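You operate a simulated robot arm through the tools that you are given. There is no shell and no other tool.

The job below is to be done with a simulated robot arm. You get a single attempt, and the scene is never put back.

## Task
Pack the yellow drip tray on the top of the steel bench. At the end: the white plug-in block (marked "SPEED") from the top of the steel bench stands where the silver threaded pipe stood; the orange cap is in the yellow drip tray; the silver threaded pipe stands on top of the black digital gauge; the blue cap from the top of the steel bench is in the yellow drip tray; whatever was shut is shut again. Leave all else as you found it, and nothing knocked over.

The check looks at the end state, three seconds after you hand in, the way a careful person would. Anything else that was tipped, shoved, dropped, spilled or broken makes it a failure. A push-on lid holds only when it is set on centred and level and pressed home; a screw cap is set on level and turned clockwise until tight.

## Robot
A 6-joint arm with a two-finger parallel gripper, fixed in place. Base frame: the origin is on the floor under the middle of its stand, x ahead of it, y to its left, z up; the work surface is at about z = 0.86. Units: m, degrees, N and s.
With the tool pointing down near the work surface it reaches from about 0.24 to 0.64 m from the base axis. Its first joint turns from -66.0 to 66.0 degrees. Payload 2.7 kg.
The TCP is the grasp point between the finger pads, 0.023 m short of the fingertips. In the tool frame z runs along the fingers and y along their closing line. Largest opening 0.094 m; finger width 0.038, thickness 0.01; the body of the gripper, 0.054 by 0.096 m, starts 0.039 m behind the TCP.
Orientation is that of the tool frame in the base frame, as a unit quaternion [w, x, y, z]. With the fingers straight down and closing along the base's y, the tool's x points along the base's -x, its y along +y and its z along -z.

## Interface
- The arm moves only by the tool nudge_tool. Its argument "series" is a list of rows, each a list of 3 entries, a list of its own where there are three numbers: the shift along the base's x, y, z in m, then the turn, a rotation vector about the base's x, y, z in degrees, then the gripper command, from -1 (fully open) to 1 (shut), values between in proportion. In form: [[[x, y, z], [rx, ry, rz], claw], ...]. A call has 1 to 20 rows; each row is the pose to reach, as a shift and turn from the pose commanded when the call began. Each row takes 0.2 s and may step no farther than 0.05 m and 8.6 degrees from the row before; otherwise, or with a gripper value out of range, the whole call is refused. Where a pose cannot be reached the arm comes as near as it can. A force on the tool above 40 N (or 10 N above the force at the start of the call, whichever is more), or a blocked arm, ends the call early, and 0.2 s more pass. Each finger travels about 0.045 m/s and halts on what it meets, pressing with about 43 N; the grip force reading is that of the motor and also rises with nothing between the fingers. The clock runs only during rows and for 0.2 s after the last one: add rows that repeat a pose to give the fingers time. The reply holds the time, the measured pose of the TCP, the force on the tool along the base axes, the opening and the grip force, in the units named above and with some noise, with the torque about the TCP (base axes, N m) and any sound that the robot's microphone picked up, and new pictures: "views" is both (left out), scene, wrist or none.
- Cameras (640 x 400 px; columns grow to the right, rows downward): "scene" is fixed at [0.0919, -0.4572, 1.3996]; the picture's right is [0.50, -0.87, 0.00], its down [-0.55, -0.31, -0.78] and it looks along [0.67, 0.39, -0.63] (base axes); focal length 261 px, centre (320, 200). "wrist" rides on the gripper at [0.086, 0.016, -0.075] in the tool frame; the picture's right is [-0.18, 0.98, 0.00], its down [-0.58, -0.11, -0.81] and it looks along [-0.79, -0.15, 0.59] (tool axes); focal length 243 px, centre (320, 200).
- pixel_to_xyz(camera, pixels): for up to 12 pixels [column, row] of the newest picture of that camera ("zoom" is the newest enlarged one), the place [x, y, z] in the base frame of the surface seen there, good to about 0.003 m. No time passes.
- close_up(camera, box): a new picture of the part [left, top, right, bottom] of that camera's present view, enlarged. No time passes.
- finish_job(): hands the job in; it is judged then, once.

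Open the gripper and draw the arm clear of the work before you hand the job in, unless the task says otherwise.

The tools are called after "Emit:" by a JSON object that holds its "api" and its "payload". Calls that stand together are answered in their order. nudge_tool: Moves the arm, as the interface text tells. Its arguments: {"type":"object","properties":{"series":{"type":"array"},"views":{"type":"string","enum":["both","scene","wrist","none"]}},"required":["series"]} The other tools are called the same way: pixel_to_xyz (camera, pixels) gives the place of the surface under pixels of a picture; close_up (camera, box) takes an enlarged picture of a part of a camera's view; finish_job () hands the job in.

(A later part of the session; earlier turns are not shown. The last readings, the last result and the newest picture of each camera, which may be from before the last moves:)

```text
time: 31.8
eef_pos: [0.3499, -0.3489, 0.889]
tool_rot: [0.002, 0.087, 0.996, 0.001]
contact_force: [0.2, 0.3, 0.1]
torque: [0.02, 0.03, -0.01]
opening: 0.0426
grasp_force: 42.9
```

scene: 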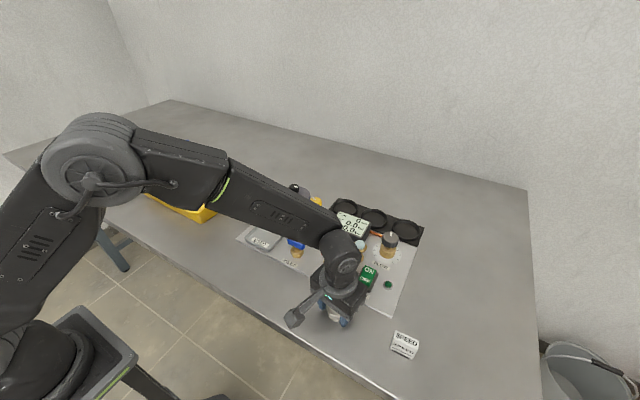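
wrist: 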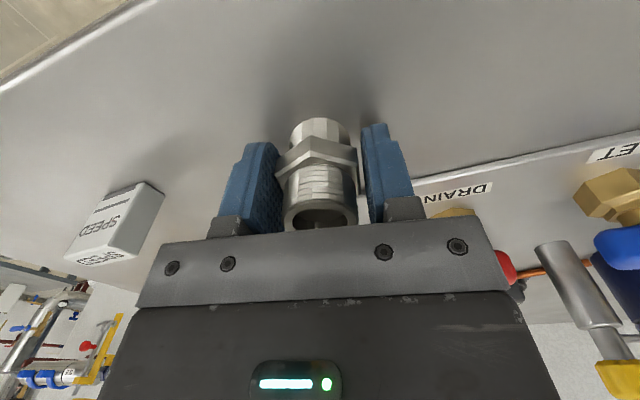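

The grip stopped at 0.0426 m with 42.9 N. I'll zoom in on how the fingers meet the hex at (318,160) before lifting.

Emit:
{"api": "close_up", "payload": {"camera": "wrist", "box": [240, 100, 400, 240]}}

Emit:
{"api": "pixel_to_xyz", "payload": {"camera": "wrist", "pixels": [[295, 160], [340, 155], [318, 150], [300, 130], [318, 130], [335, 130], [300, 195], [340, 195], [318, 195]]}}

```text
2.86 times, centred on (320, 170) of wrist
```

zoom: 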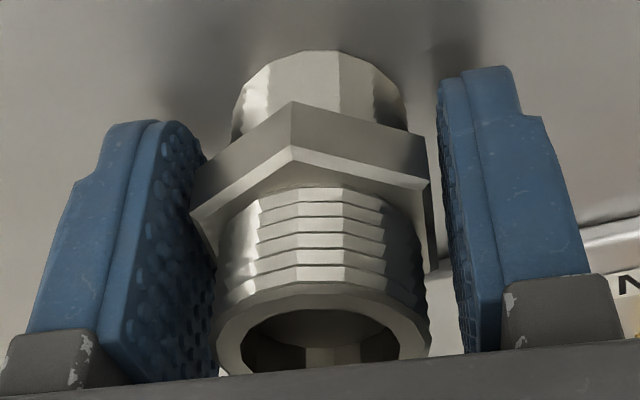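

```text
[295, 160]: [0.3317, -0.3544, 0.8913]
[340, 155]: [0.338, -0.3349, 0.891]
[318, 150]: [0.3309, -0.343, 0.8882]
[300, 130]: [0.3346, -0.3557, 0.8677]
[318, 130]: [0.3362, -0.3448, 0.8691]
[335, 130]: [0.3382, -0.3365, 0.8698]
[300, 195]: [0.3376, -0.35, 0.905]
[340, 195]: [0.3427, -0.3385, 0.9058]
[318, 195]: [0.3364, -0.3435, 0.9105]
```

The pads sit square on the hex collar and the pipe is upright. I'll lift a few centimetres and check that it stays level and held.

Emit:
{"api": "nudge_tool", "payload": {"series": [[[0, 0, 0.01], [0, 0, 0], 0.6], [[0, 0, 0.03], [0, 0, 0], 0.6], [[0, 0, 0.06], [0, 0, 0], 0.6], [[0, 0, 0.06], [0, 0, 0], 0.6]], "views": "both"}}

Emit:
{"api": "close_up", "payload": {"camera": "wrist", "box": [240, 100, 400, 240]}}

Emit:
{"api": "close_up", "payload": {"camera": "scene", "box": [290, 240, 400, 340]}}

```text
time: 32.8
eef_pos: [0.3519, -0.3473, 0.949]
tool_rot: [0.001, 0.087, 0.996, -0.001]
contact_force: [0.2, -0.4, -1.2]
torque: [0.02, -0.01, -0.03]
opening: 0.0427
grasp_force: 43.0
```

scene: 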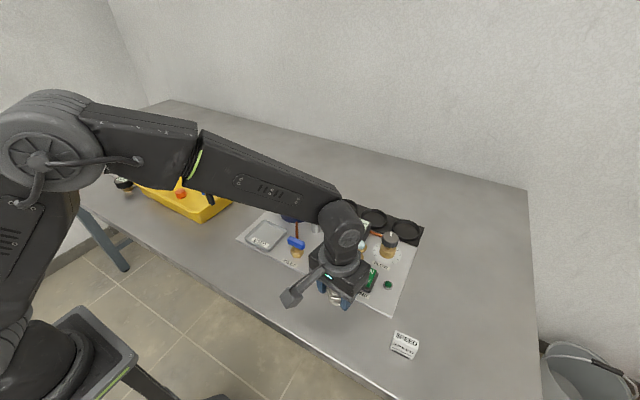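
wrist: 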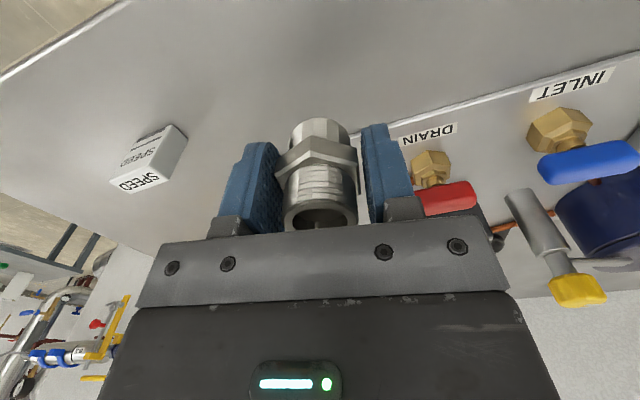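

```text
2.86 times, centred on (320, 170) of wrist
```

zoom: 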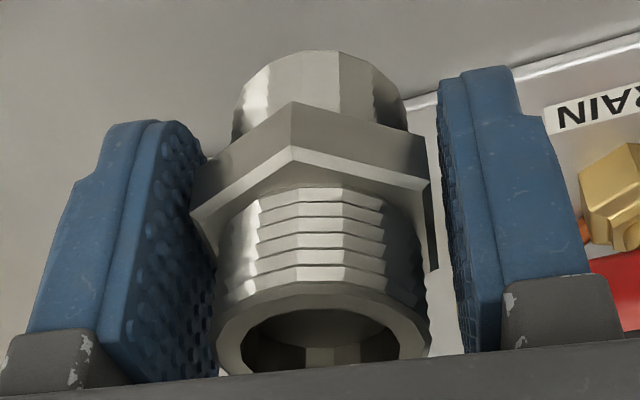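

```text
4.00 times, centred on (345, 290) of scene
```

zoom: 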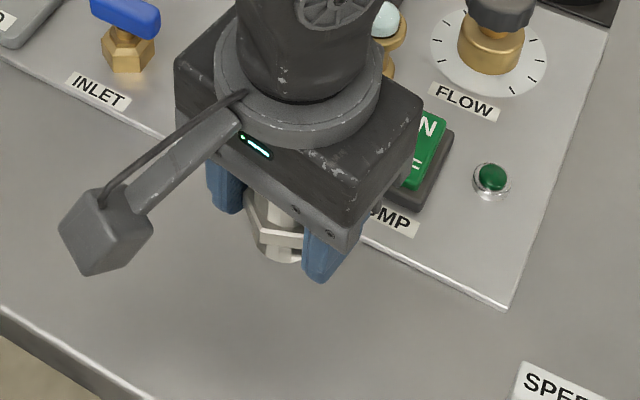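

The pipe is held level and looks unchanged in the grip. I'll rise to about z 1.07 and start carrying it along x≈0.35 toward the gauge.

Emit:
{"api": "nudge_tool", "payload": {"series": [[[0, 0, 0.04], [0, 0, 0], 0.6], [[0, 0, 0.08], [0, 0, 0], 0.6], [[0, 0.01, 0.12], [0, 0, 0], 0.6], [[0, 0.045, 0.125], [0, 0, 0], 0.6], [[0, 0.085, 0.125], [0, 0, 0], 0.6], [[0, 0.125, 0.125], [0, 0, 0], 0.6], [[0, 0.165, 0.125], [0, 0, 0], 0.6], [[0, 0.205, 0.125], [0, 0, 0], 0.6], [[0, 0.245, 0.125], [0, 0, 0], 0.6], [[0, 0.285, 0.125], [0, 0, 0], 0.6], [[0, 0.325, 0.125], [0, 0, 0], 0.6], [[0, 0.365, 0.125], [0, 0, 0], 0.6], [[0, 0.405, 0.125], [0, 0, 0], 0.6], [[0, 0.405, 0.125], [0, 0, 0], 0.6]], "views": "wrist"}}

```text
time: 35.8
eef_pos: [0.3492, 0.0571, 1.0733]
tool_rot: [0.001, 0.087, 0.996, -0.001]
contact_force: [-0.1, -0.6, -0.9]
torque: [0.0, 0.0, 0.01]
opening: 0.0426
grasp_force: 43.0
```

wrist: 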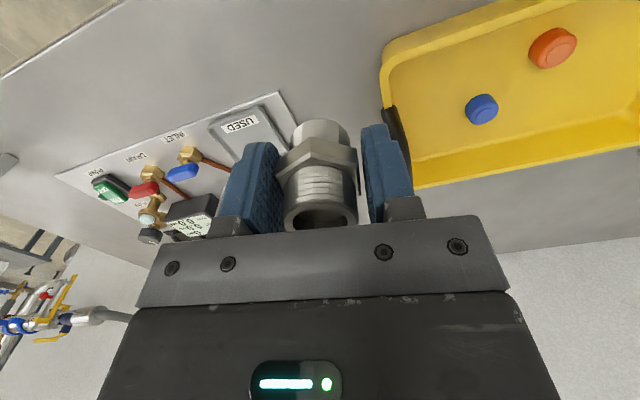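

The pipe still sits unchanged in the grip. I'll carry on to above the gauge at (0.390,0.470), lowering to about z≈1.0 at the end.

Emit:
{"api": "nudge_tool", "payload": {"series": [[[0.0, 0.04, 0], [0, 0, 0], 0.6], [[0.0, 0.08, 0], [0, 0, 0], 0.6], [[0.0, 0.12, 0], [0, 0, 0], 0.6], [[0.0, 0.16, 0], [0, 0, 0], 0.6], [[0.005, 0.2, 0], [0, 0, 0], 0.6], [[0.01, 0.24, 0], [0, 0, 0], 0.6], [[0.015, 0.28, 0], [0, 0, 0], 0.6], [[0.02, 0.32, 0], [0, 0, 0], 0.6], [[0.03, 0.355, 0], [0, 0, 0], 0.6], [[0.038, 0.39, 0], [0, 0, 0], 0.6], [[0.041, 0.413, -0.02], [0, 0, 0], 0.6], [[0.041, 0.413, -0.05], [0, 0, 0], 0.6], [[0.041, 0.413, -0.07], [0, 0, 0], 0.6], [[0.041, 0.413, -0.07], [0, 0, 0], 0.6], [[0.041, 0.413, -0.07], [0, 0, 0], 0.6]], "views": "both"}}

Emit:
{"api": "close_up", "payload": {"camera": "wrist", "box": [220, 40, 420, 240]}}

Emit:
{"api": "close_up", "payload": {"camera": "scene", "box": [80, 120, 180, 210]}}

```text
time: 39.0
eef_pos: [0.3948, 0.4697, 1.0022]
tool_rot: [0.0, 0.087, 0.996, 0.0]
contact_force: [-0.6, 1.1, -1.0]
torque: [0.0, 0.0, 0.02]
opening: 0.0426
grasp_force: 43.2
```

scene: 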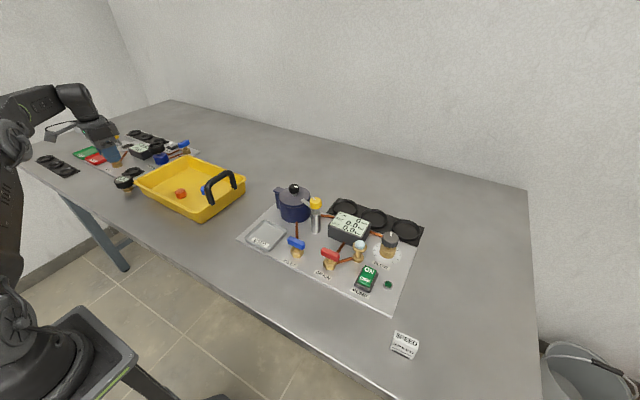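
wrist: 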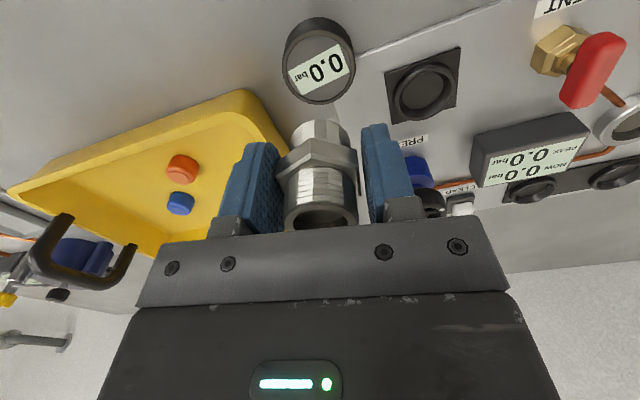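

```text
2.00 times, centred on (320, 140) of wrist
```

zoom: 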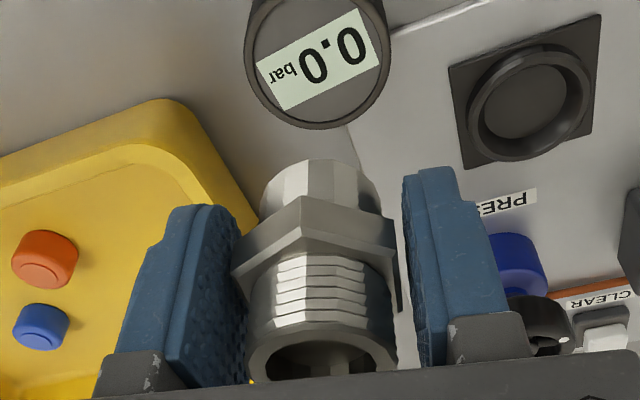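

```text
4.44 times, centred on (130, 165) of scene
```

zoom: 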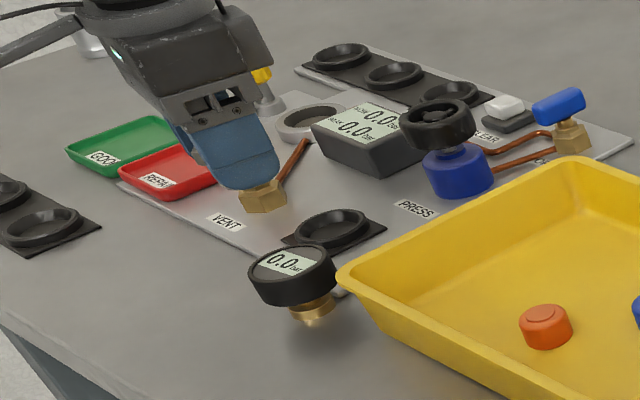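

The gauge face is at (319,62) in the wrist view, just ahead of the pipe's bottom. I'll re-measure its edges from this closer range.

Emit:
{"api": "close_up", "payload": {"camera": "wrist", "box": [270, 10, 370, 110]}}

Emit:
{"api": "pixel_to_xyz", "payload": {"camera": "wrist", "pixels": [[318, 62], [286, 66], [352, 62], [318, 101], [318, 30], [318, 27], [310, 62], [326, 62], [318, 80], [318, 45], [300, 65], [340, 62]]}}

Emit:
{"api": "pixel_to_xyz", "payload": {"camera": "wrist", "pixels": [[320, 124], [305, 130], [335, 130], [320, 140], [283, 66], [354, 62], [318, 103], [318, 25]]}}

```text
4.00 times, centred on (320, 60) of wrist
```

zoom: 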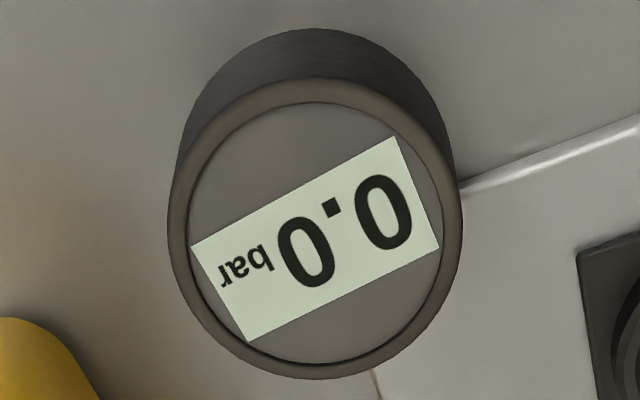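

```text
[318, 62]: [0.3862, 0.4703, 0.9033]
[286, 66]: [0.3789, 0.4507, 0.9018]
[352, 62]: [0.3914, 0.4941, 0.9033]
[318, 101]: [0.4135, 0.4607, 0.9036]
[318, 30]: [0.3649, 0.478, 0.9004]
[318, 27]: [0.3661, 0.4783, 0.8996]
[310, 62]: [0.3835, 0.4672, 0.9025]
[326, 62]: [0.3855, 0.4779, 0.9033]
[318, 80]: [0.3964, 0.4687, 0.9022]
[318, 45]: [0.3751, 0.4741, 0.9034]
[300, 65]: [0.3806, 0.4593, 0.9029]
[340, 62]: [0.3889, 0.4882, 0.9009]
```

```text
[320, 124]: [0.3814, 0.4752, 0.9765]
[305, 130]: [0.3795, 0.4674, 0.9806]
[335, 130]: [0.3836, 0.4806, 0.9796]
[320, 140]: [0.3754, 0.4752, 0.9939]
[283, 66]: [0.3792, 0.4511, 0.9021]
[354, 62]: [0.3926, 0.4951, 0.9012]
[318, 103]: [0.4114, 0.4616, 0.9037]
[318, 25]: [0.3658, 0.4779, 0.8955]
```

By camera geometry the pipe axis matches the TCP, and the gauge centre is about 3 mm nearer the base in x. I'll shift -3 mm in x, descend to leave about 1 cm of gap, and look again.

Emit:
{"api": "nudge_tool", "payload": {"series": [[[-0.003, 0, -0.02], [0, 0, 0], 0.6], [[-0.003, 0, -0.04], [0, 0, 0], 0.6], [[-0.003, 0, -0.055], [0, 0, 0], 0.6], [[-0.003, 0, -0.06], [0, 0, 0], 0.6], [[-0.003, 0, -0.06], [0, 0, 0], 0.6]], "views": "both"}}

Emit:
{"api": "close_up", "payload": {"camera": "wrist", "box": [240, 60, 400, 220]}}

Emit:
{"api": "close_up", "payload": {"camera": "scene", "box": [90, 140, 160, 210]}}

```text
time: 40.2
eef_pos: [0.3882, 0.4685, 0.9441]
tool_rot: [0.001, 0.088, 0.996, -0.001]
contact_force: [0.2, -0.6, -1.2]
torque: [0.02, -0.02, 0.04]
opening: 0.0425
grasp_force: 42.9
```

scene: 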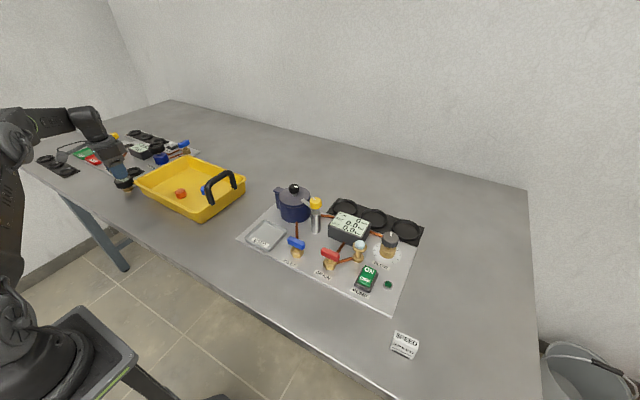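
wrist: 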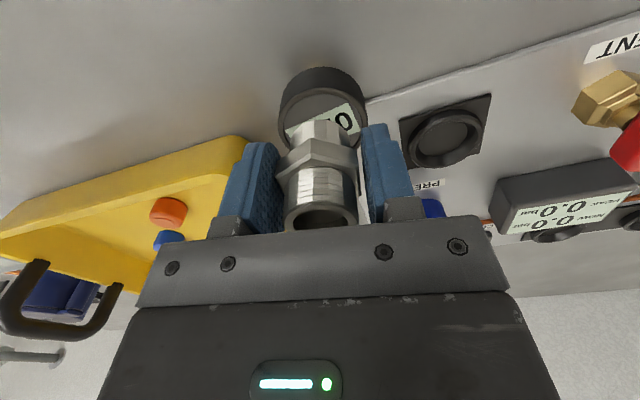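

```text
2.50 times, centred on (320, 140) of wrist
```

zoom: 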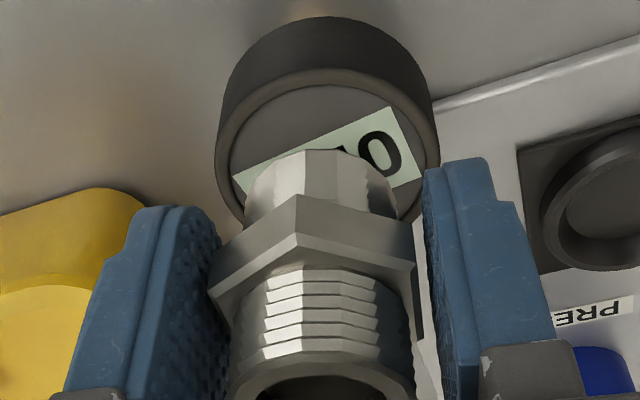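

```text
5.71 times, centred on (125, 175) of scene
```

zoom: 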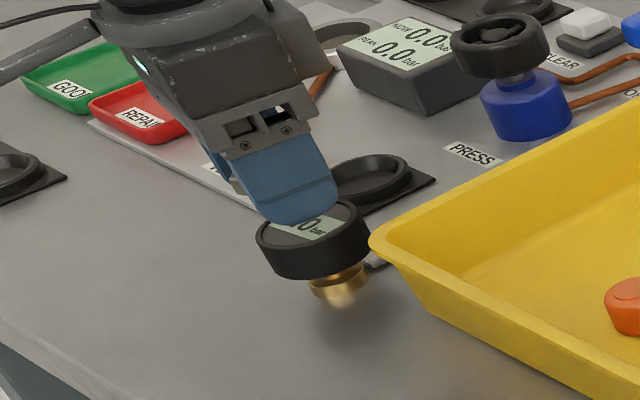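

The pipe's bottom is about 1 cm above the gauge face and centred to within a millimetre or two. I'll ease down in small steps, watching the force.

Emit:
{"api": "nudge_tool", "payload": {"series": [[[0.001, 0.0005, -0.004], [0, 0, 0], 0.6], [[0.001, 0.0005, -0.008], [0, 0, 0], 0.6], [[0.001, 0.0005, -0.0095], [0, 0, 0], 0.6], [[0.001, 0.0005, -0.0095], [0, 0, 0], 0.6]], "views": "both"}}

Emit:
{"api": "close_up", "payload": {"camera": "wrist", "box": [240, 60, 400, 220]}}

Emit:
{"api": "close_up", "payload": {"camera": "scene", "box": [90, 140, 160, 210]}}

```text
time: 41.2
eef_pos: [0.3896, 0.4694, 0.9346]
tool_rot: [0.002, 0.087, 0.996, 0.0]
contact_force: [-0.5, 0.2, -1.9]
torque: [-0.01, 0.02, -0.01]
opening: 0.0427
grasp_force: 42.7
```

scene: 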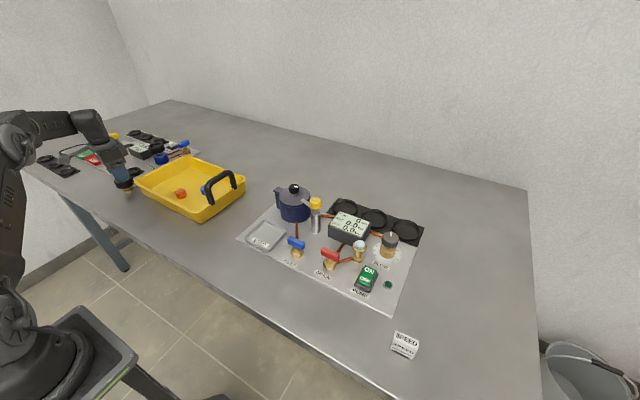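
wrist: 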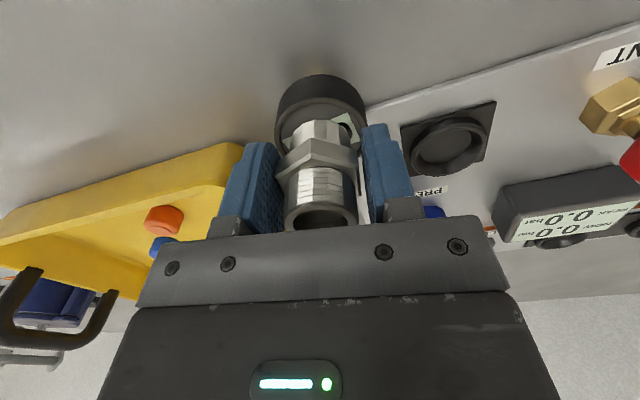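

```text
2.50 times, centred on (320, 140) of wrist
```

zoom: 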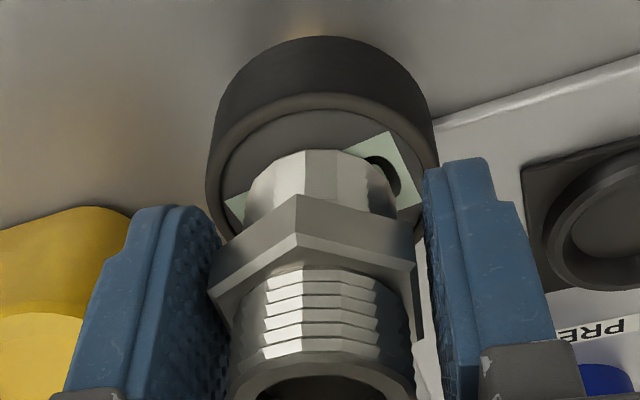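

```text
5.71 times, centred on (125, 175) of scene
```

zoom: 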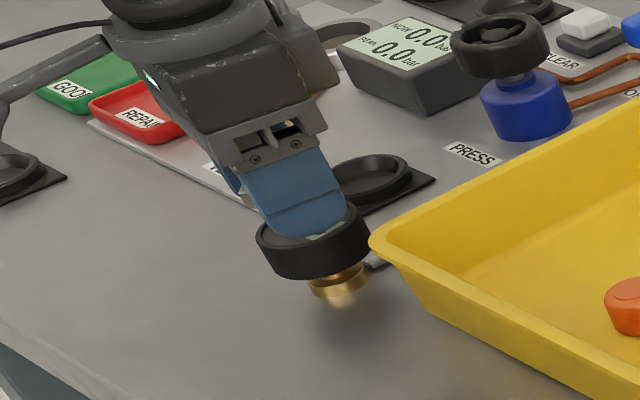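

There's still no contact (z≈0.934), and the gauge and pipe are concentric in the wrist view at (320,105) and (320,135). I'll take another 3 mm in fine steps.

Emit:
{"api": "nudge_tool", "payload": {"series": [[[0.0, 0.0, -0.001], [0, 0, 0], 0.6], [[0.0, 0.0, -0.002], [0, 0, 0], 0.6], [[0.0, 0.0, -0.003], [0, 0, 0], 0.6], [[0.0, 0.0, -0.003], [0, 0, 0], 0.6]], "views": "none"}}

```text
time: 42.2
eef_pos: [0.3882, 0.4703, 0.9324]
tool_rot: [0.002, 0.088, 0.996, 0.0]
contact_force: [1.2, -2.4, 7.3]
torque: [-0.12, -0.05, 0.0]
opening: 0.0424
grasp_force: 43.1
```

Contact was made: force z rose to about +7 N at z≈0.932. I'll back off half a millimetre to relieve the load and check.

Emit:
{"api": "nudge_tool", "payload": {"series": [[[0.0, 0.0, 0.0006], [0, 0, 0], 0.6], [[0.0, 0.0, 0.0006], [0, 0, 0], 0.6]], "views": "both"}}

Emit:
{"api": "close_up", "payload": {"camera": "wrist", "box": [240, 60, 400, 220]}}

Emit:
{"api": "close_up", "payload": {"camera": "scene", "box": [90, 140, 160, 210]}}

```text
time: 42.8
eef_pos: [0.3897, 0.4706, 0.934]
tool_rot: [0.001, 0.088, 0.996, 0.001]
contact_force: [-0.2, -2.3, 13.1]
torque: [-0.11, 0.0, 0.03]
opening: 0.0428
grasp_force: 43.2
```

scene: 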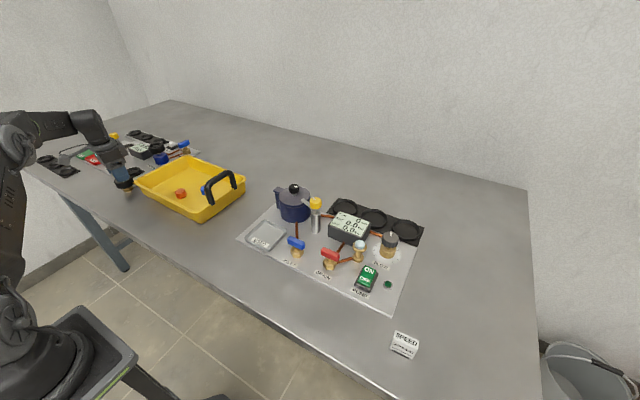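
wrist: 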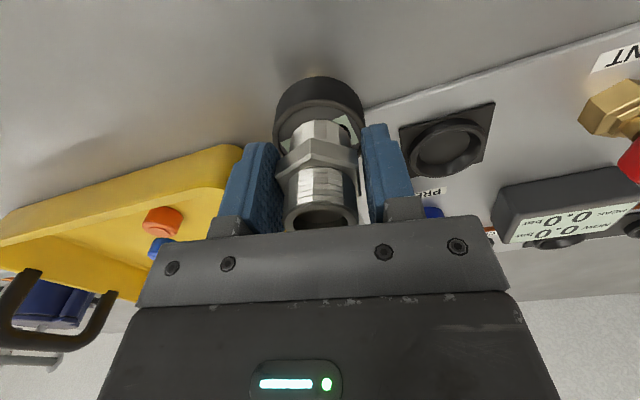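

```text
2.50 times, centred on (320, 140) of wrist
```

zoom: 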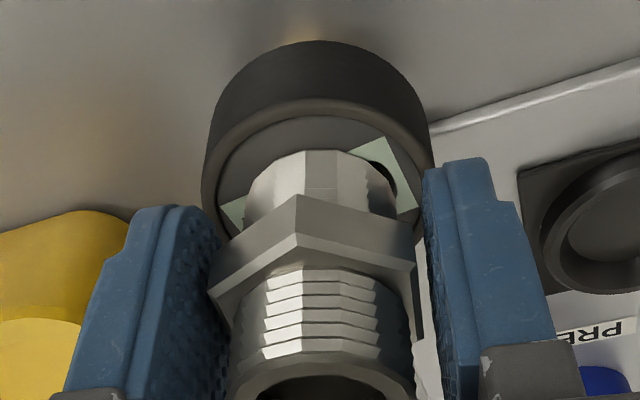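

```text
5.71 times, centred on (125, 175) of scene
```

zoom: 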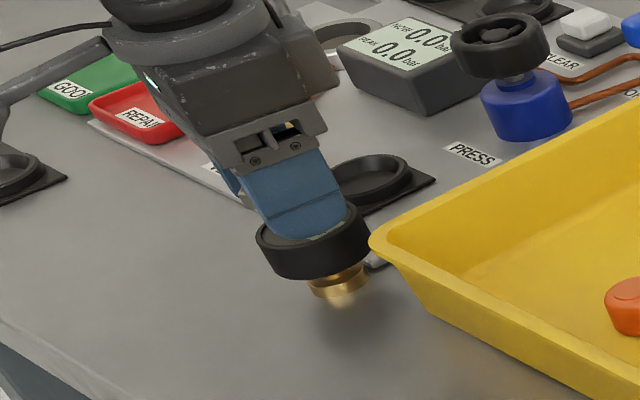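

Force is still 13 N, so I'll back off a bit more to take the load off the gauge.

Emit:
{"api": "nudge_tool", "payload": {"series": [[[0.0, 0.0, 0.0008], [0, 0, 0], 0.6], [[0.0, 0.0, 0.0008], [0, 0, 0], 0.6]], "views": "none"}}

```text
time: 43.4
eef_pos: [0.3891, 0.4703, 0.9338]
tool_rot: [0.0, 0.087, 0.996, 0.0]
contact_force: [0.2, -2.4, 9.0]
torque: [-0.06, -0.04, 0.0]
opening: 0.0427
grasp_force: 43.4
```

Emit:
{"api": "nudge_tool", "payload": {"series": [[[0.0, 0.0, 0.0008], [0, 0, 0], 0.6], [[0.0, 0.0, 0.0008], [0, 0, 0], 0.6], [[0.0, 0.0, 0.0008], [0, 0, 0], 0.6]], "views": "none"}}

```text
time: 44.2
eef_pos: [0.3894, 0.4706, 0.933]
tool_rot: [0.0, 0.087, 0.996, 0.0]
contact_force: [-0.5, -2.0, 5.4]
torque: [-0.09, -0.03, -0.04]
opening: 0.0425
grasp_force: 43.0
```

Force is falling about 4 N per 0.8 mm, so contact is springy. It now reads 5.4 N, and I'll raise another 1 mm so the pipe just rests on the gauge.

Emit:
{"api": "nudge_tool", "payload": {"series": [[[0.0, 0.0, 0.0005], [0, 0, 0], 0.6], [[0.0, 0.0, 0.001], [0, 0, 0], 0.6], [[0.0, 0.0, 0.001], [0, 0, 0], 0.6], [[0.0, 0.0, 0.001], [0, 0, 0], 0.6]], "views": "both"}}

Emit:
{"api": "close_up", "payload": {"camera": "wrist", "box": [240, 60, 400, 220]}}

Emit:
{"api": "close_up", "payload": {"camera": "scene", "box": [90, 140, 160, 210]}}

```text
time: 45.2
eef_pos: [0.3892, 0.4696, 0.9343]
tool_rot: [0.001, 0.088, 0.996, 0.0]
contact_force: [0.1, 0.0, -1.2]
torque: [0.0, -0.01, 0.05]
opening: 0.0426
grasp_force: 43.2
```

scene: 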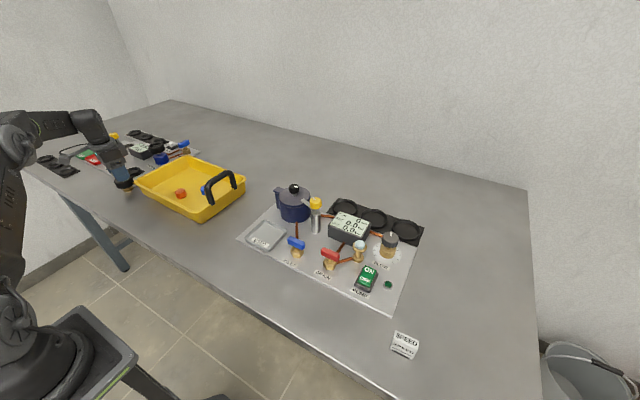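
wrist: 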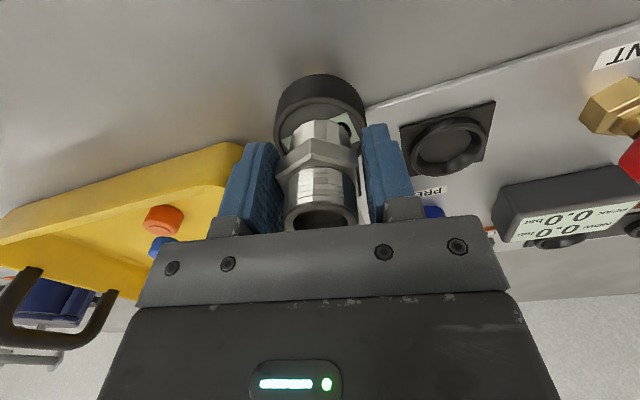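

```text
2.50 times, centred on (320, 140) of wrist
```

zoom: 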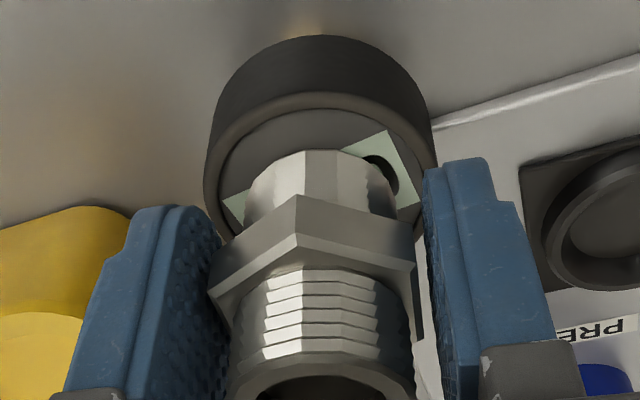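

```text
5.71 times, centred on (125, 175) of scene
```

zoom: 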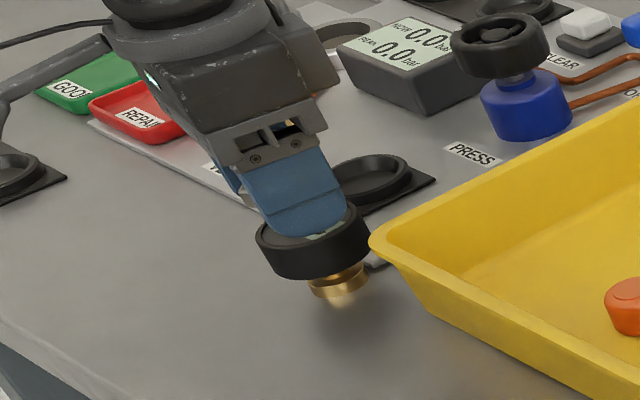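

The pipe hangs just free (force -1.2 N, its own weight), less than 1 mm above the gauge and concentric. I'll open the fingers gradually here to set it down.

Emit:
{"api": "nudge_tool", "payload": {"series": [[[0, 0, 0], [0, 0, 0], 0.2], [[0, 0, 0], [0, 0, 0], 0.1], [[0, 0, 0], [0, 0, 0], 0.05], [[0, 0, 0], [0, 0, 0], 0.0], [[0, 0, 0], [0, 0, 0], -0.1], [[0, 0, 0], [0, 0, 0], -0.25], [[0, 0, 0], [0, 0, 0], -0.25]], "views": "both"}}

Emit:
{"api": "close_up", "payload": {"camera": "wrist", "box": [240, 60, 400, 220]}}

Emit:
{"api": "close_up", "payload": {"camera": "scene", "box": [90, 140, 160, 210]}}

```text
time: 46.8
eef_pos: [0.3902, 0.4699, 0.9352]
tool_rot: [0.001, 0.087, 0.996, 0.0]
contact_force: [0.5, 0.4, -0.6]
torque: [-0.03, 0.02, -0.01]
opening: 0.0589
grasp_force: 0.1
```

scene: 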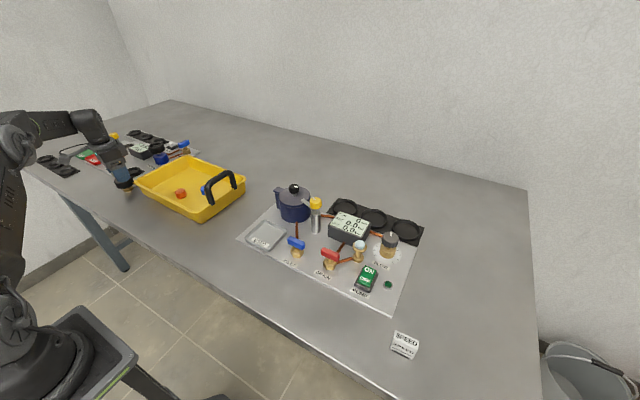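
wrist: 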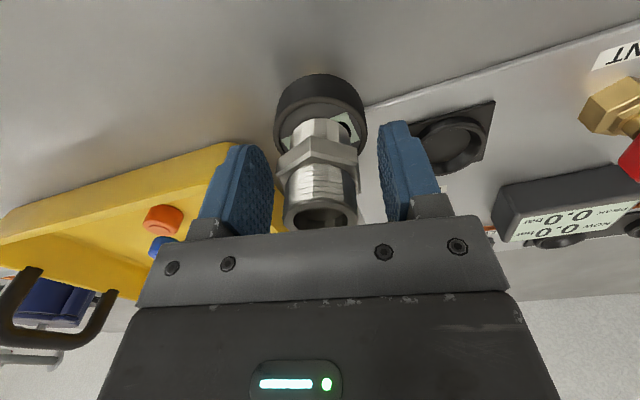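

```text
2.50 times, centred on (320, 140) of wrist
```

zoom: 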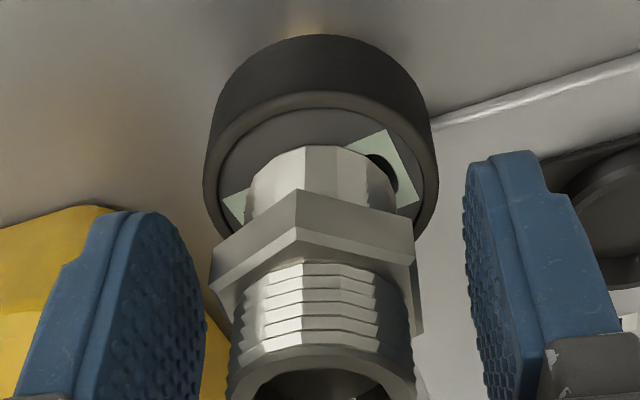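

```text
5.71 times, centred on (125, 175) of scene
```

zoom: 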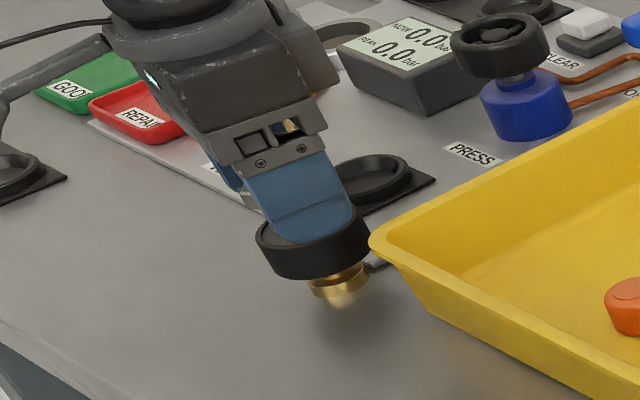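

The pipe stands free on the gauge, upright and centred at (320,135). I'll open a little more and rise straight up, then check.

Emit:
{"api": "nudge_tool", "payload": {"series": [[[0, 0, 0.005], [0, 0, 0], -0.35], [[0, 0, 0.02], [0, 0, 0], -0.35], [[0, 0, 0.05], [0, 0, 0], -0.35], [[0, 0, 0.09], [0, 0, 0], -0.35], [[0, 0, 0.13], [0, 0, 0], -0.35], [[0, 0, 0.13], [0, 0, 0], -0.35]], "views": "both"}}

Emit:
{"api": "close_up", "payload": {"camera": "wrist", "box": [240, 0, 400, 120]}}

Emit:
{"api": "close_up", "payload": {"camera": "scene", "box": [90, 140, 160, 210]}}

```text
time: 48.2
eef_pos: [0.3903, 0.4697, 1.0634]
tool_rot: [0.001, 0.088, 0.996, 0.0]
contact_force: [0.0, 0.3, -0.3]
torque: [-0.02, 0.01, -0.01]
opening: 0.0632
grasp_force: 0.0
```

scene: 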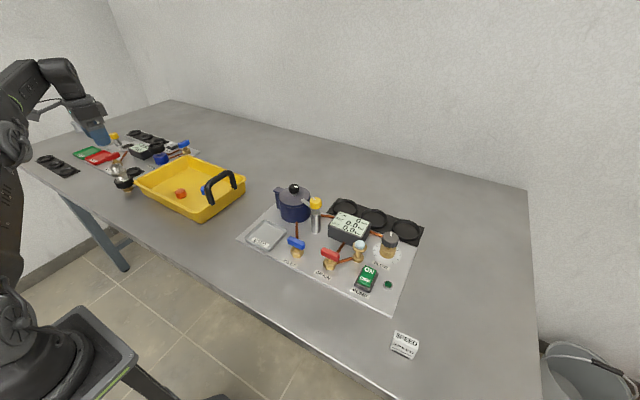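
wrist: 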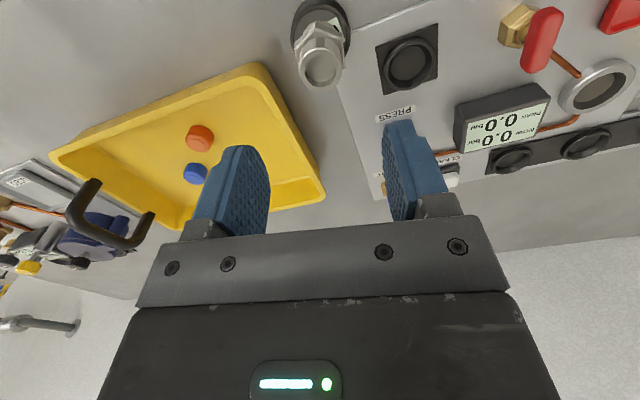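

```text
3.33 times, centred on (320, 60) of wrist
```

zoom: 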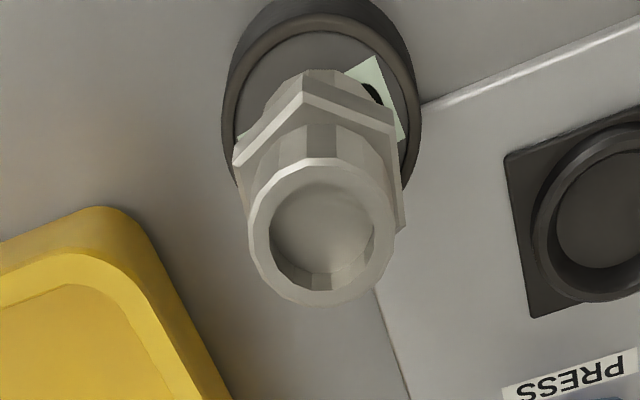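

```text
5.71 times, centred on (125, 175) of scene
```

zoom: 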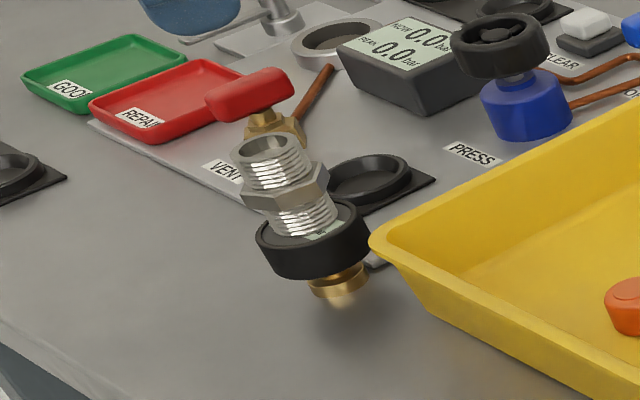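

The pipe stands upright on the gauge at (125,172) in the scene. Now I'll travel back toward the SPEED block, returning yaw to zero on the way.

Emit:
{"api": "nudge_tool", "payload": {"series": [[[0, -0.03, 0.0], [0, 0, 2], -0.35], [[0, -0.075, 0.0], [0, 0, 4], -0.35], [[0, -0.12, 0.0], [0, 0, 6], -0.35], [[-0.005, -0.165, 0.0], [0, 0, 8], -0.35], [[-0.01, -0.21, 0.0], [0, 0, 10], -0.35], [[-0.015, -0.255, 0.0], [0, 0, 10], -0.35], [[-0.02, -0.3, 0.0], [0, 0, 10], -0.35], [[-0.025, -0.345, 0.0], [0, 0, 10], -0.35], [[-0.03, -0.39, 0.0], [0, 0, 10], -0.35], [[-0.035, -0.435, 0.0], [0, 0, 10], -0.35], [[-0.04, -0.48, 0.0], [0, 0, 10], -0.35], [[-0.045, -0.525, 0.0], [0, 0, 10], -0.35], [[-0.045, -0.57, 0.0], [0, 0, 10], -0.35], [[-0.045, -0.615, 0.0], [0, 0, 10], -0.35], [[-0.045, -0.66, 0.0], [0, 0, 10], -0.35], [[-0.045, -0.705, 0.0], [0, 0, 10], -0.35], [[-0.045, -0.75, 0.0], [0, 0, 10], -0.35], [[-0.045, -0.795, 0.0], [0, 0, 10], -0.35], [[-0.045, -0.84, 0.0], [0, 0, 10], -0.35], [[-0.045, -0.88, 0.0], [0, 0, 10], -0.35]], "views": "wrist"}}

```text
time: 52.4
eef_pos: [0.347, -0.4092, 1.067]
tool_rot: [0.001, 0.0, 1.0, 0.0]
contact_force: [-0.4, -1.1, 0.3]
torque: [-0.02, -0.01, -0.04]
opening: 0.0634
grasp_force: 0.0
```

wrist: 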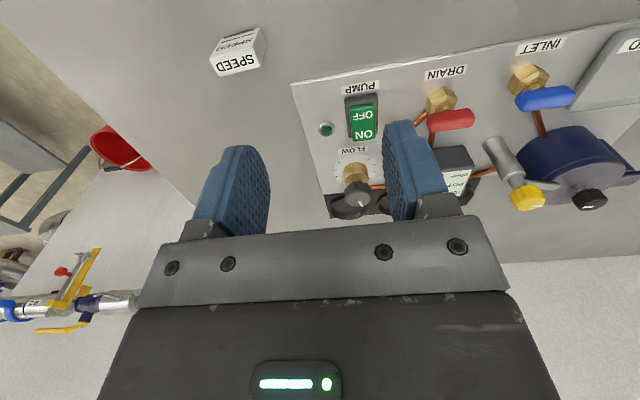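

The SPEED block is at (237,55) in the wrist view. I'll move over it to measure its orientation squarely.

Emit:
{"api": "nudge_tool", "payload": {"series": [[[0, -0.03, -0.01], [0, 0, 0], -0.35], [[0, -0.06, -0.02], [0, 0, 0], -0.35], [[0, -0.079, -0.03], [0, 0, 0], -0.35], [[0, -0.079, -0.03], [0, 0, 0], -0.35]], "views": "both"}}

Emit:
{"api": "close_up", "payload": {"camera": "wrist", "box": [270, 0, 370, 80]}}

```text
time: 53.4
eef_pos: [0.3441, -0.4878, 1.0346]
tool_rot: [0.001, 0.0, 1.0, 0.0]
contact_force: [-1.0, 0.6, 0.0]
torque: [-0.01, -0.03, -0.04]
opening: 0.0636
grasp_force: 0.2
```

scene: 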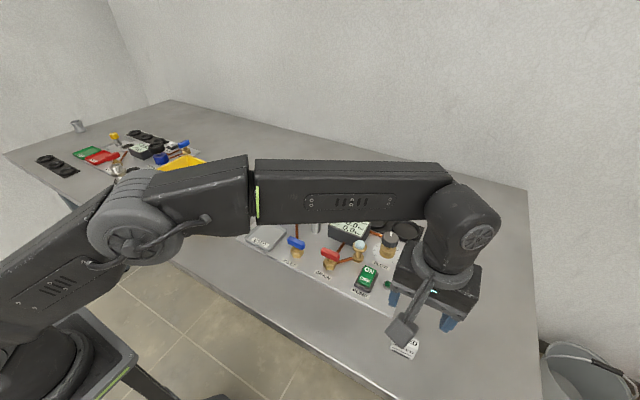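
wrist: 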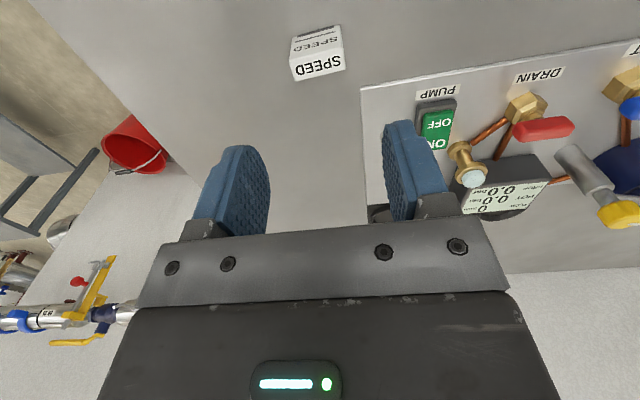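

```text
5.00 times, centred on (320, 40) of wrist
```

zoom: 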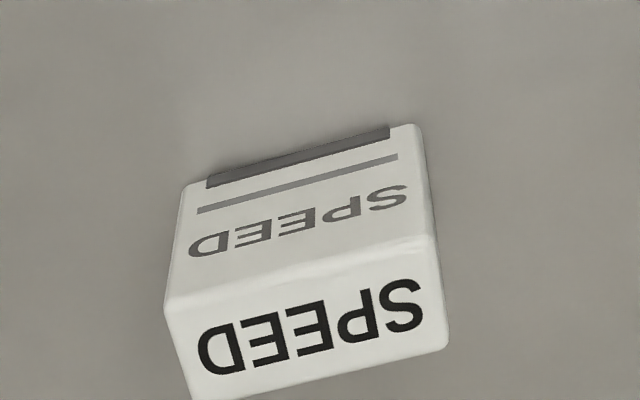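

The block is clearly visible. I'll measure its top-face corners, edges and base for centre and yaw.

Emit:
{"api": "pixel_to_xyz", "payload": {"camera": "wrist", "pixels": [[291, 64], [341, 51], [343, 68], [296, 78], [316, 57], [320, 72], [318, 65], [293, 71], [342, 60], [294, 40], [337, 28], [316, 45]]}}

Emit:
{"api": "pixel_to_xyz", "payload": {"camera": "wrist", "pixels": [[300, 64], [335, 54], [336, 68], [300, 76], [318, 62], [318, 68], [304, 66], [330, 60], [291, 45], [300, 42], [330, 33], [339, 32]]}}

Emit:
{"api": "pixel_to_xyz", "payload": {"camera": "wrist", "pixels": [[280, 40], [355, 40], [320, 15], [360, 80], [270, 70], [312, 28]]}}

```text
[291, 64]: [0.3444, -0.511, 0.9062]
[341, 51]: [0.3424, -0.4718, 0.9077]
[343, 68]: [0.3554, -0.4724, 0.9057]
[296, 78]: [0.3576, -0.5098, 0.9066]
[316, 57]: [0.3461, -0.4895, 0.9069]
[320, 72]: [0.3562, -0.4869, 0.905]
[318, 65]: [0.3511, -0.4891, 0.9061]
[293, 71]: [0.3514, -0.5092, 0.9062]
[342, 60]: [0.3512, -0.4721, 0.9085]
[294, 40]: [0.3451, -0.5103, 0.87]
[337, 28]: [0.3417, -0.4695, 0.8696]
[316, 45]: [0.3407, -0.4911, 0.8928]
```

```text
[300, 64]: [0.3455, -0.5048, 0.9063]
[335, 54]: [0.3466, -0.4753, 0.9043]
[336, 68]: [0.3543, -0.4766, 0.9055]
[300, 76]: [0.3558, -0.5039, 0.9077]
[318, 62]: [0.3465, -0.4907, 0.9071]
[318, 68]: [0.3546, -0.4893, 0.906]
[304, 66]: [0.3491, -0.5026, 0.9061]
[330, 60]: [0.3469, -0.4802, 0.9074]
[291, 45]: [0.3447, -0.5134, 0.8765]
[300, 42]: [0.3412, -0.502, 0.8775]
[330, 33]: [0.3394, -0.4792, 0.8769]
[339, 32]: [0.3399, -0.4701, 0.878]
```

```text
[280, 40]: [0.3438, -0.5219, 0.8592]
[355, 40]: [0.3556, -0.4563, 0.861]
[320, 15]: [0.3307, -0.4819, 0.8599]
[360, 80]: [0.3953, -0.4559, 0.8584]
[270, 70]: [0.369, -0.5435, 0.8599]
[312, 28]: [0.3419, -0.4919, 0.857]
```

The block is about 0.043 (y) × 0.016 (x) × 0.046 tall, centred at about (0.350,-0.491), yawed about +2°. I'll align over it and descend with fingertips just above its top to check.

Emit:
{"api": "nudge_tool", "payload": {"series": [[[0.005, -0.003, -0.03], [0, 0, 2], -0.45], [[0.005, -0.003, -0.06], [0, 0, 2], -0.45], [[0.005, -0.003, -0.09], [0, 0, 2], -0.45], [[0.005, -0.003, -0.09], [0, 0, 2], -0.45]], "views": "both"}}

Emit:
{"api": "close_up", "payload": {"camera": "wrist", "box": [200, 60, 440, 210]}}

```text
time: 54.4
eef_pos: [0.3496, -0.491, 0.9435]
tool_rot: [0.001, -0.017, 1.0, 0.0]
contact_force: [-0.2, -0.2, 0.1]
torque: [-0.03, -0.01, 0.0]
opening: 0.0686
grasp_force: 0.0
```

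scene: 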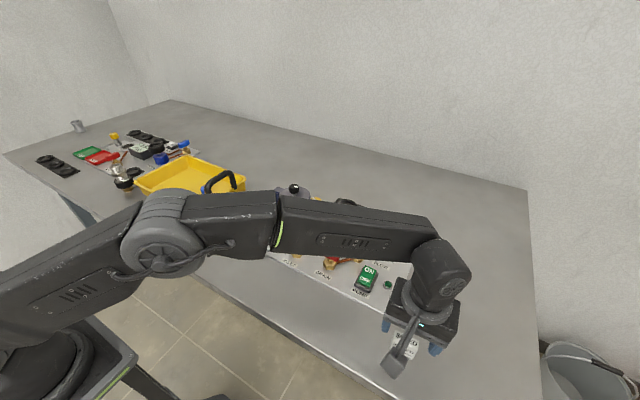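
wrist: 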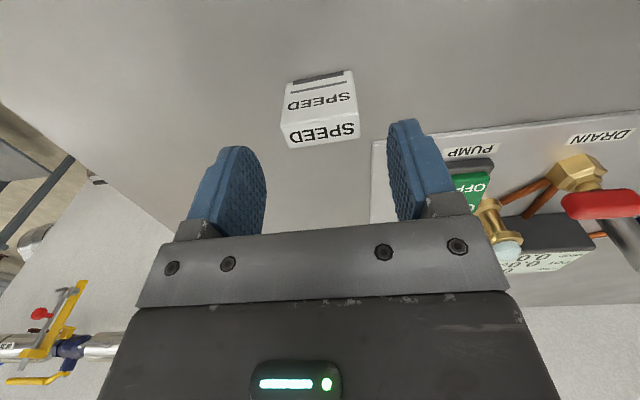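

```text
2.67 times, centred on (320, 135) of wrist
```

zoom: 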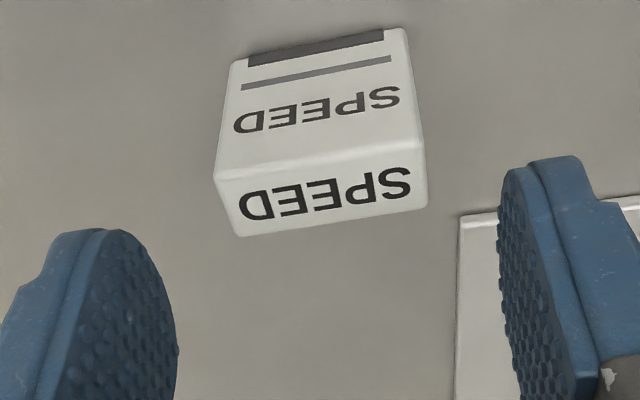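

The block is centred and square between the fingers, with text edges parallel to the closing line and offset about 1 mm. I'll descend to z≈0.890 and close on its ends.

Emit:
{"api": "nudge_tool", "payload": {"series": [[[0.001, 0.001, -0.02], [0, 0, 0], -0.45], [[0.001, 0.001, -0.04], [0, 0, 0], -0.45], [[0.001, 0.001, -0.053], [0, 0, 0], -0.45], [[0.001, 0.001, -0.053], [0, 0, 0], -0.3], [[0.001, 0.001, -0.053], [0, 0, 0], -0.1], [[0.001, 0.001, -0.053], [0, 0, 0], 0.1], [[0.001, 0.001, -0.053], [0, 0, 0], 0.3], [[0.001, 0.001, -0.053], [0, 0, 0], 0.5], [[0.001, 0.001, -0.053], [0, 0, 0], 0.5]], "views": "both"}}

Emit:
{"api": "close_up", "payload": {"camera": "wrist", "box": [220, 90, 420, 230]}}

```text
time: 56.4
eef_pos: [0.3507, -0.4916, 0.8922]
tool_rot: [0.001, -0.018, 1.0, 0.0]
contact_force: [-0.4, -0.3, 0.2]
torque: [0.0, 0.0, -0.01]
opening: 0.0432
grasp_force: 42.8
```

scene: 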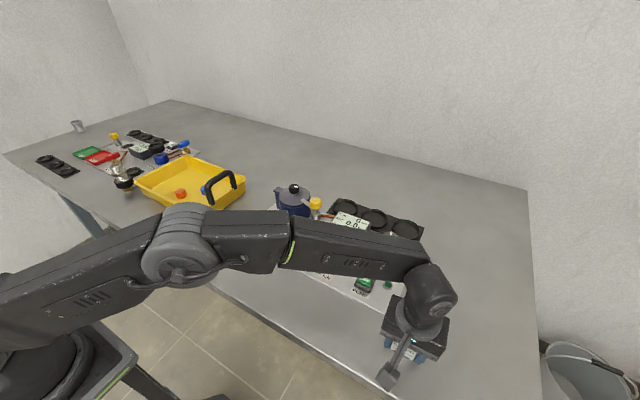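
wrist: 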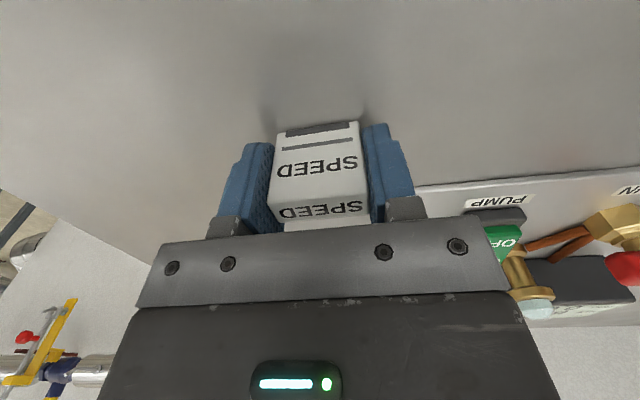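

```text
2.86 times, centred on (320, 160) of wrist
```

zoom: 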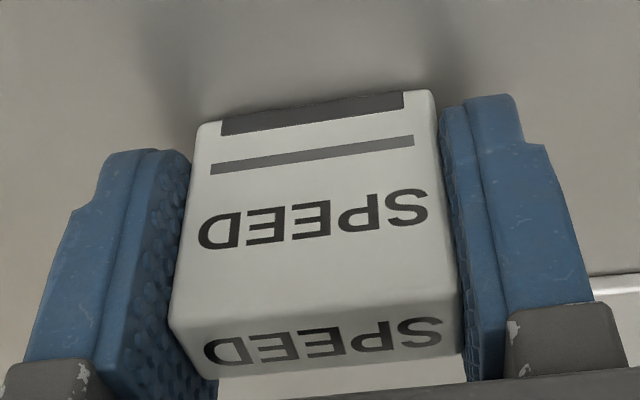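

The block is gripped squarely (0.0432 m, 42.8 N). I'll lift 6 cm, move +0.142 in y to the pipe's old spot at (0.349,-0.349), and stop above to check.

Emit:
{"api": "nudge_tool", "payload": {"series": [[[0, 0, 0.01], [0, 0, 0], 0.5], [[0, 0, 0.03], [0, 0, 0], 0.5], [[0, 0, 0.06], [0, 0, 0], 0.5], [[0, 0.035, 0.06], [0, 0, 0], 0.5], [[0, 0.07, 0.06], [0, 0, 0], 0.5], [[-0.001, 0.105, 0.06], [0, 0, 0], 0.5], [[-0.0015, 0.135, 0.06], [0, 0, 0], 0.5], [[-0.0015, 0.142, 0.06], [0, 0, 0], 0.5], [[-0.0015, 0.142, 0.06], [0, 0, 0], 0.5], [[-0.0015, 0.142, 0.06], [0, 0, 0], 0.5]], "views": "both"}}

Emit:
{"api": "close_up", "payload": {"camera": "wrist", "box": [220, 90, 420, 230]}}

```text
time: 58.6
eef_pos: [0.35, -0.3496, 0.9521]
tool_rot: [0.0, -0.018, 1.0, 0.0]
contact_force: [-0.1, 0.2, -1.3]
torque: [0.01, -0.03, 0.0]
opening: 0.0436
grasp_force: 43.5
```

scene: 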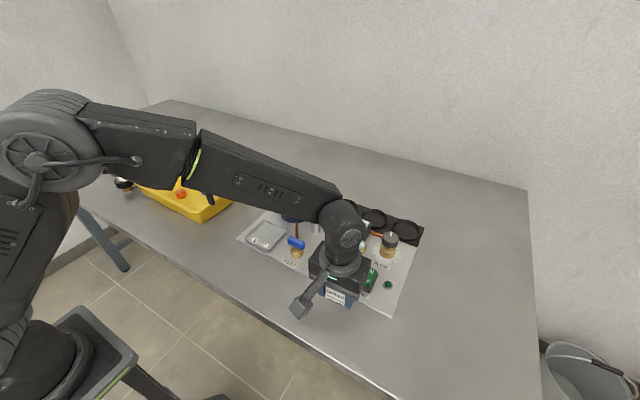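
wrist: 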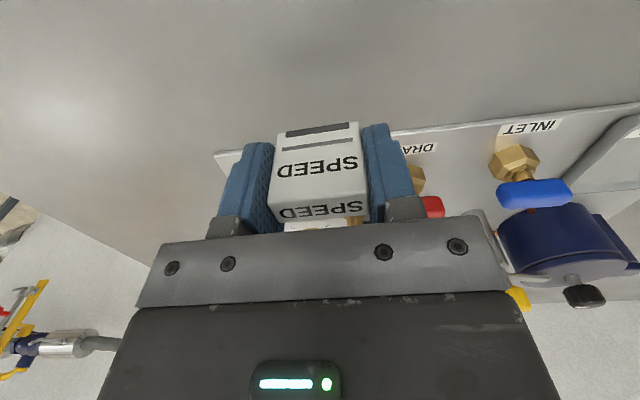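

```text
2.86 times, centred on (320, 160) of wrist
```

zoom: 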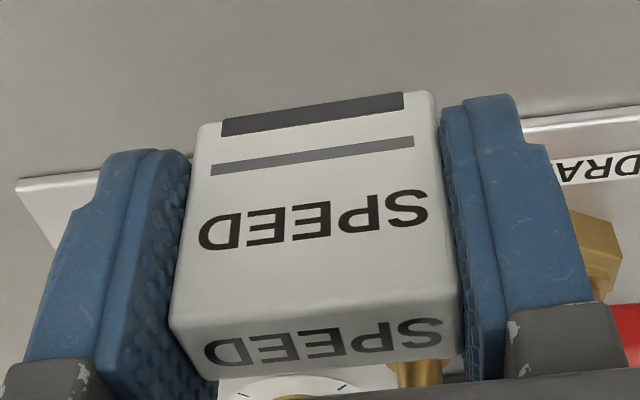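

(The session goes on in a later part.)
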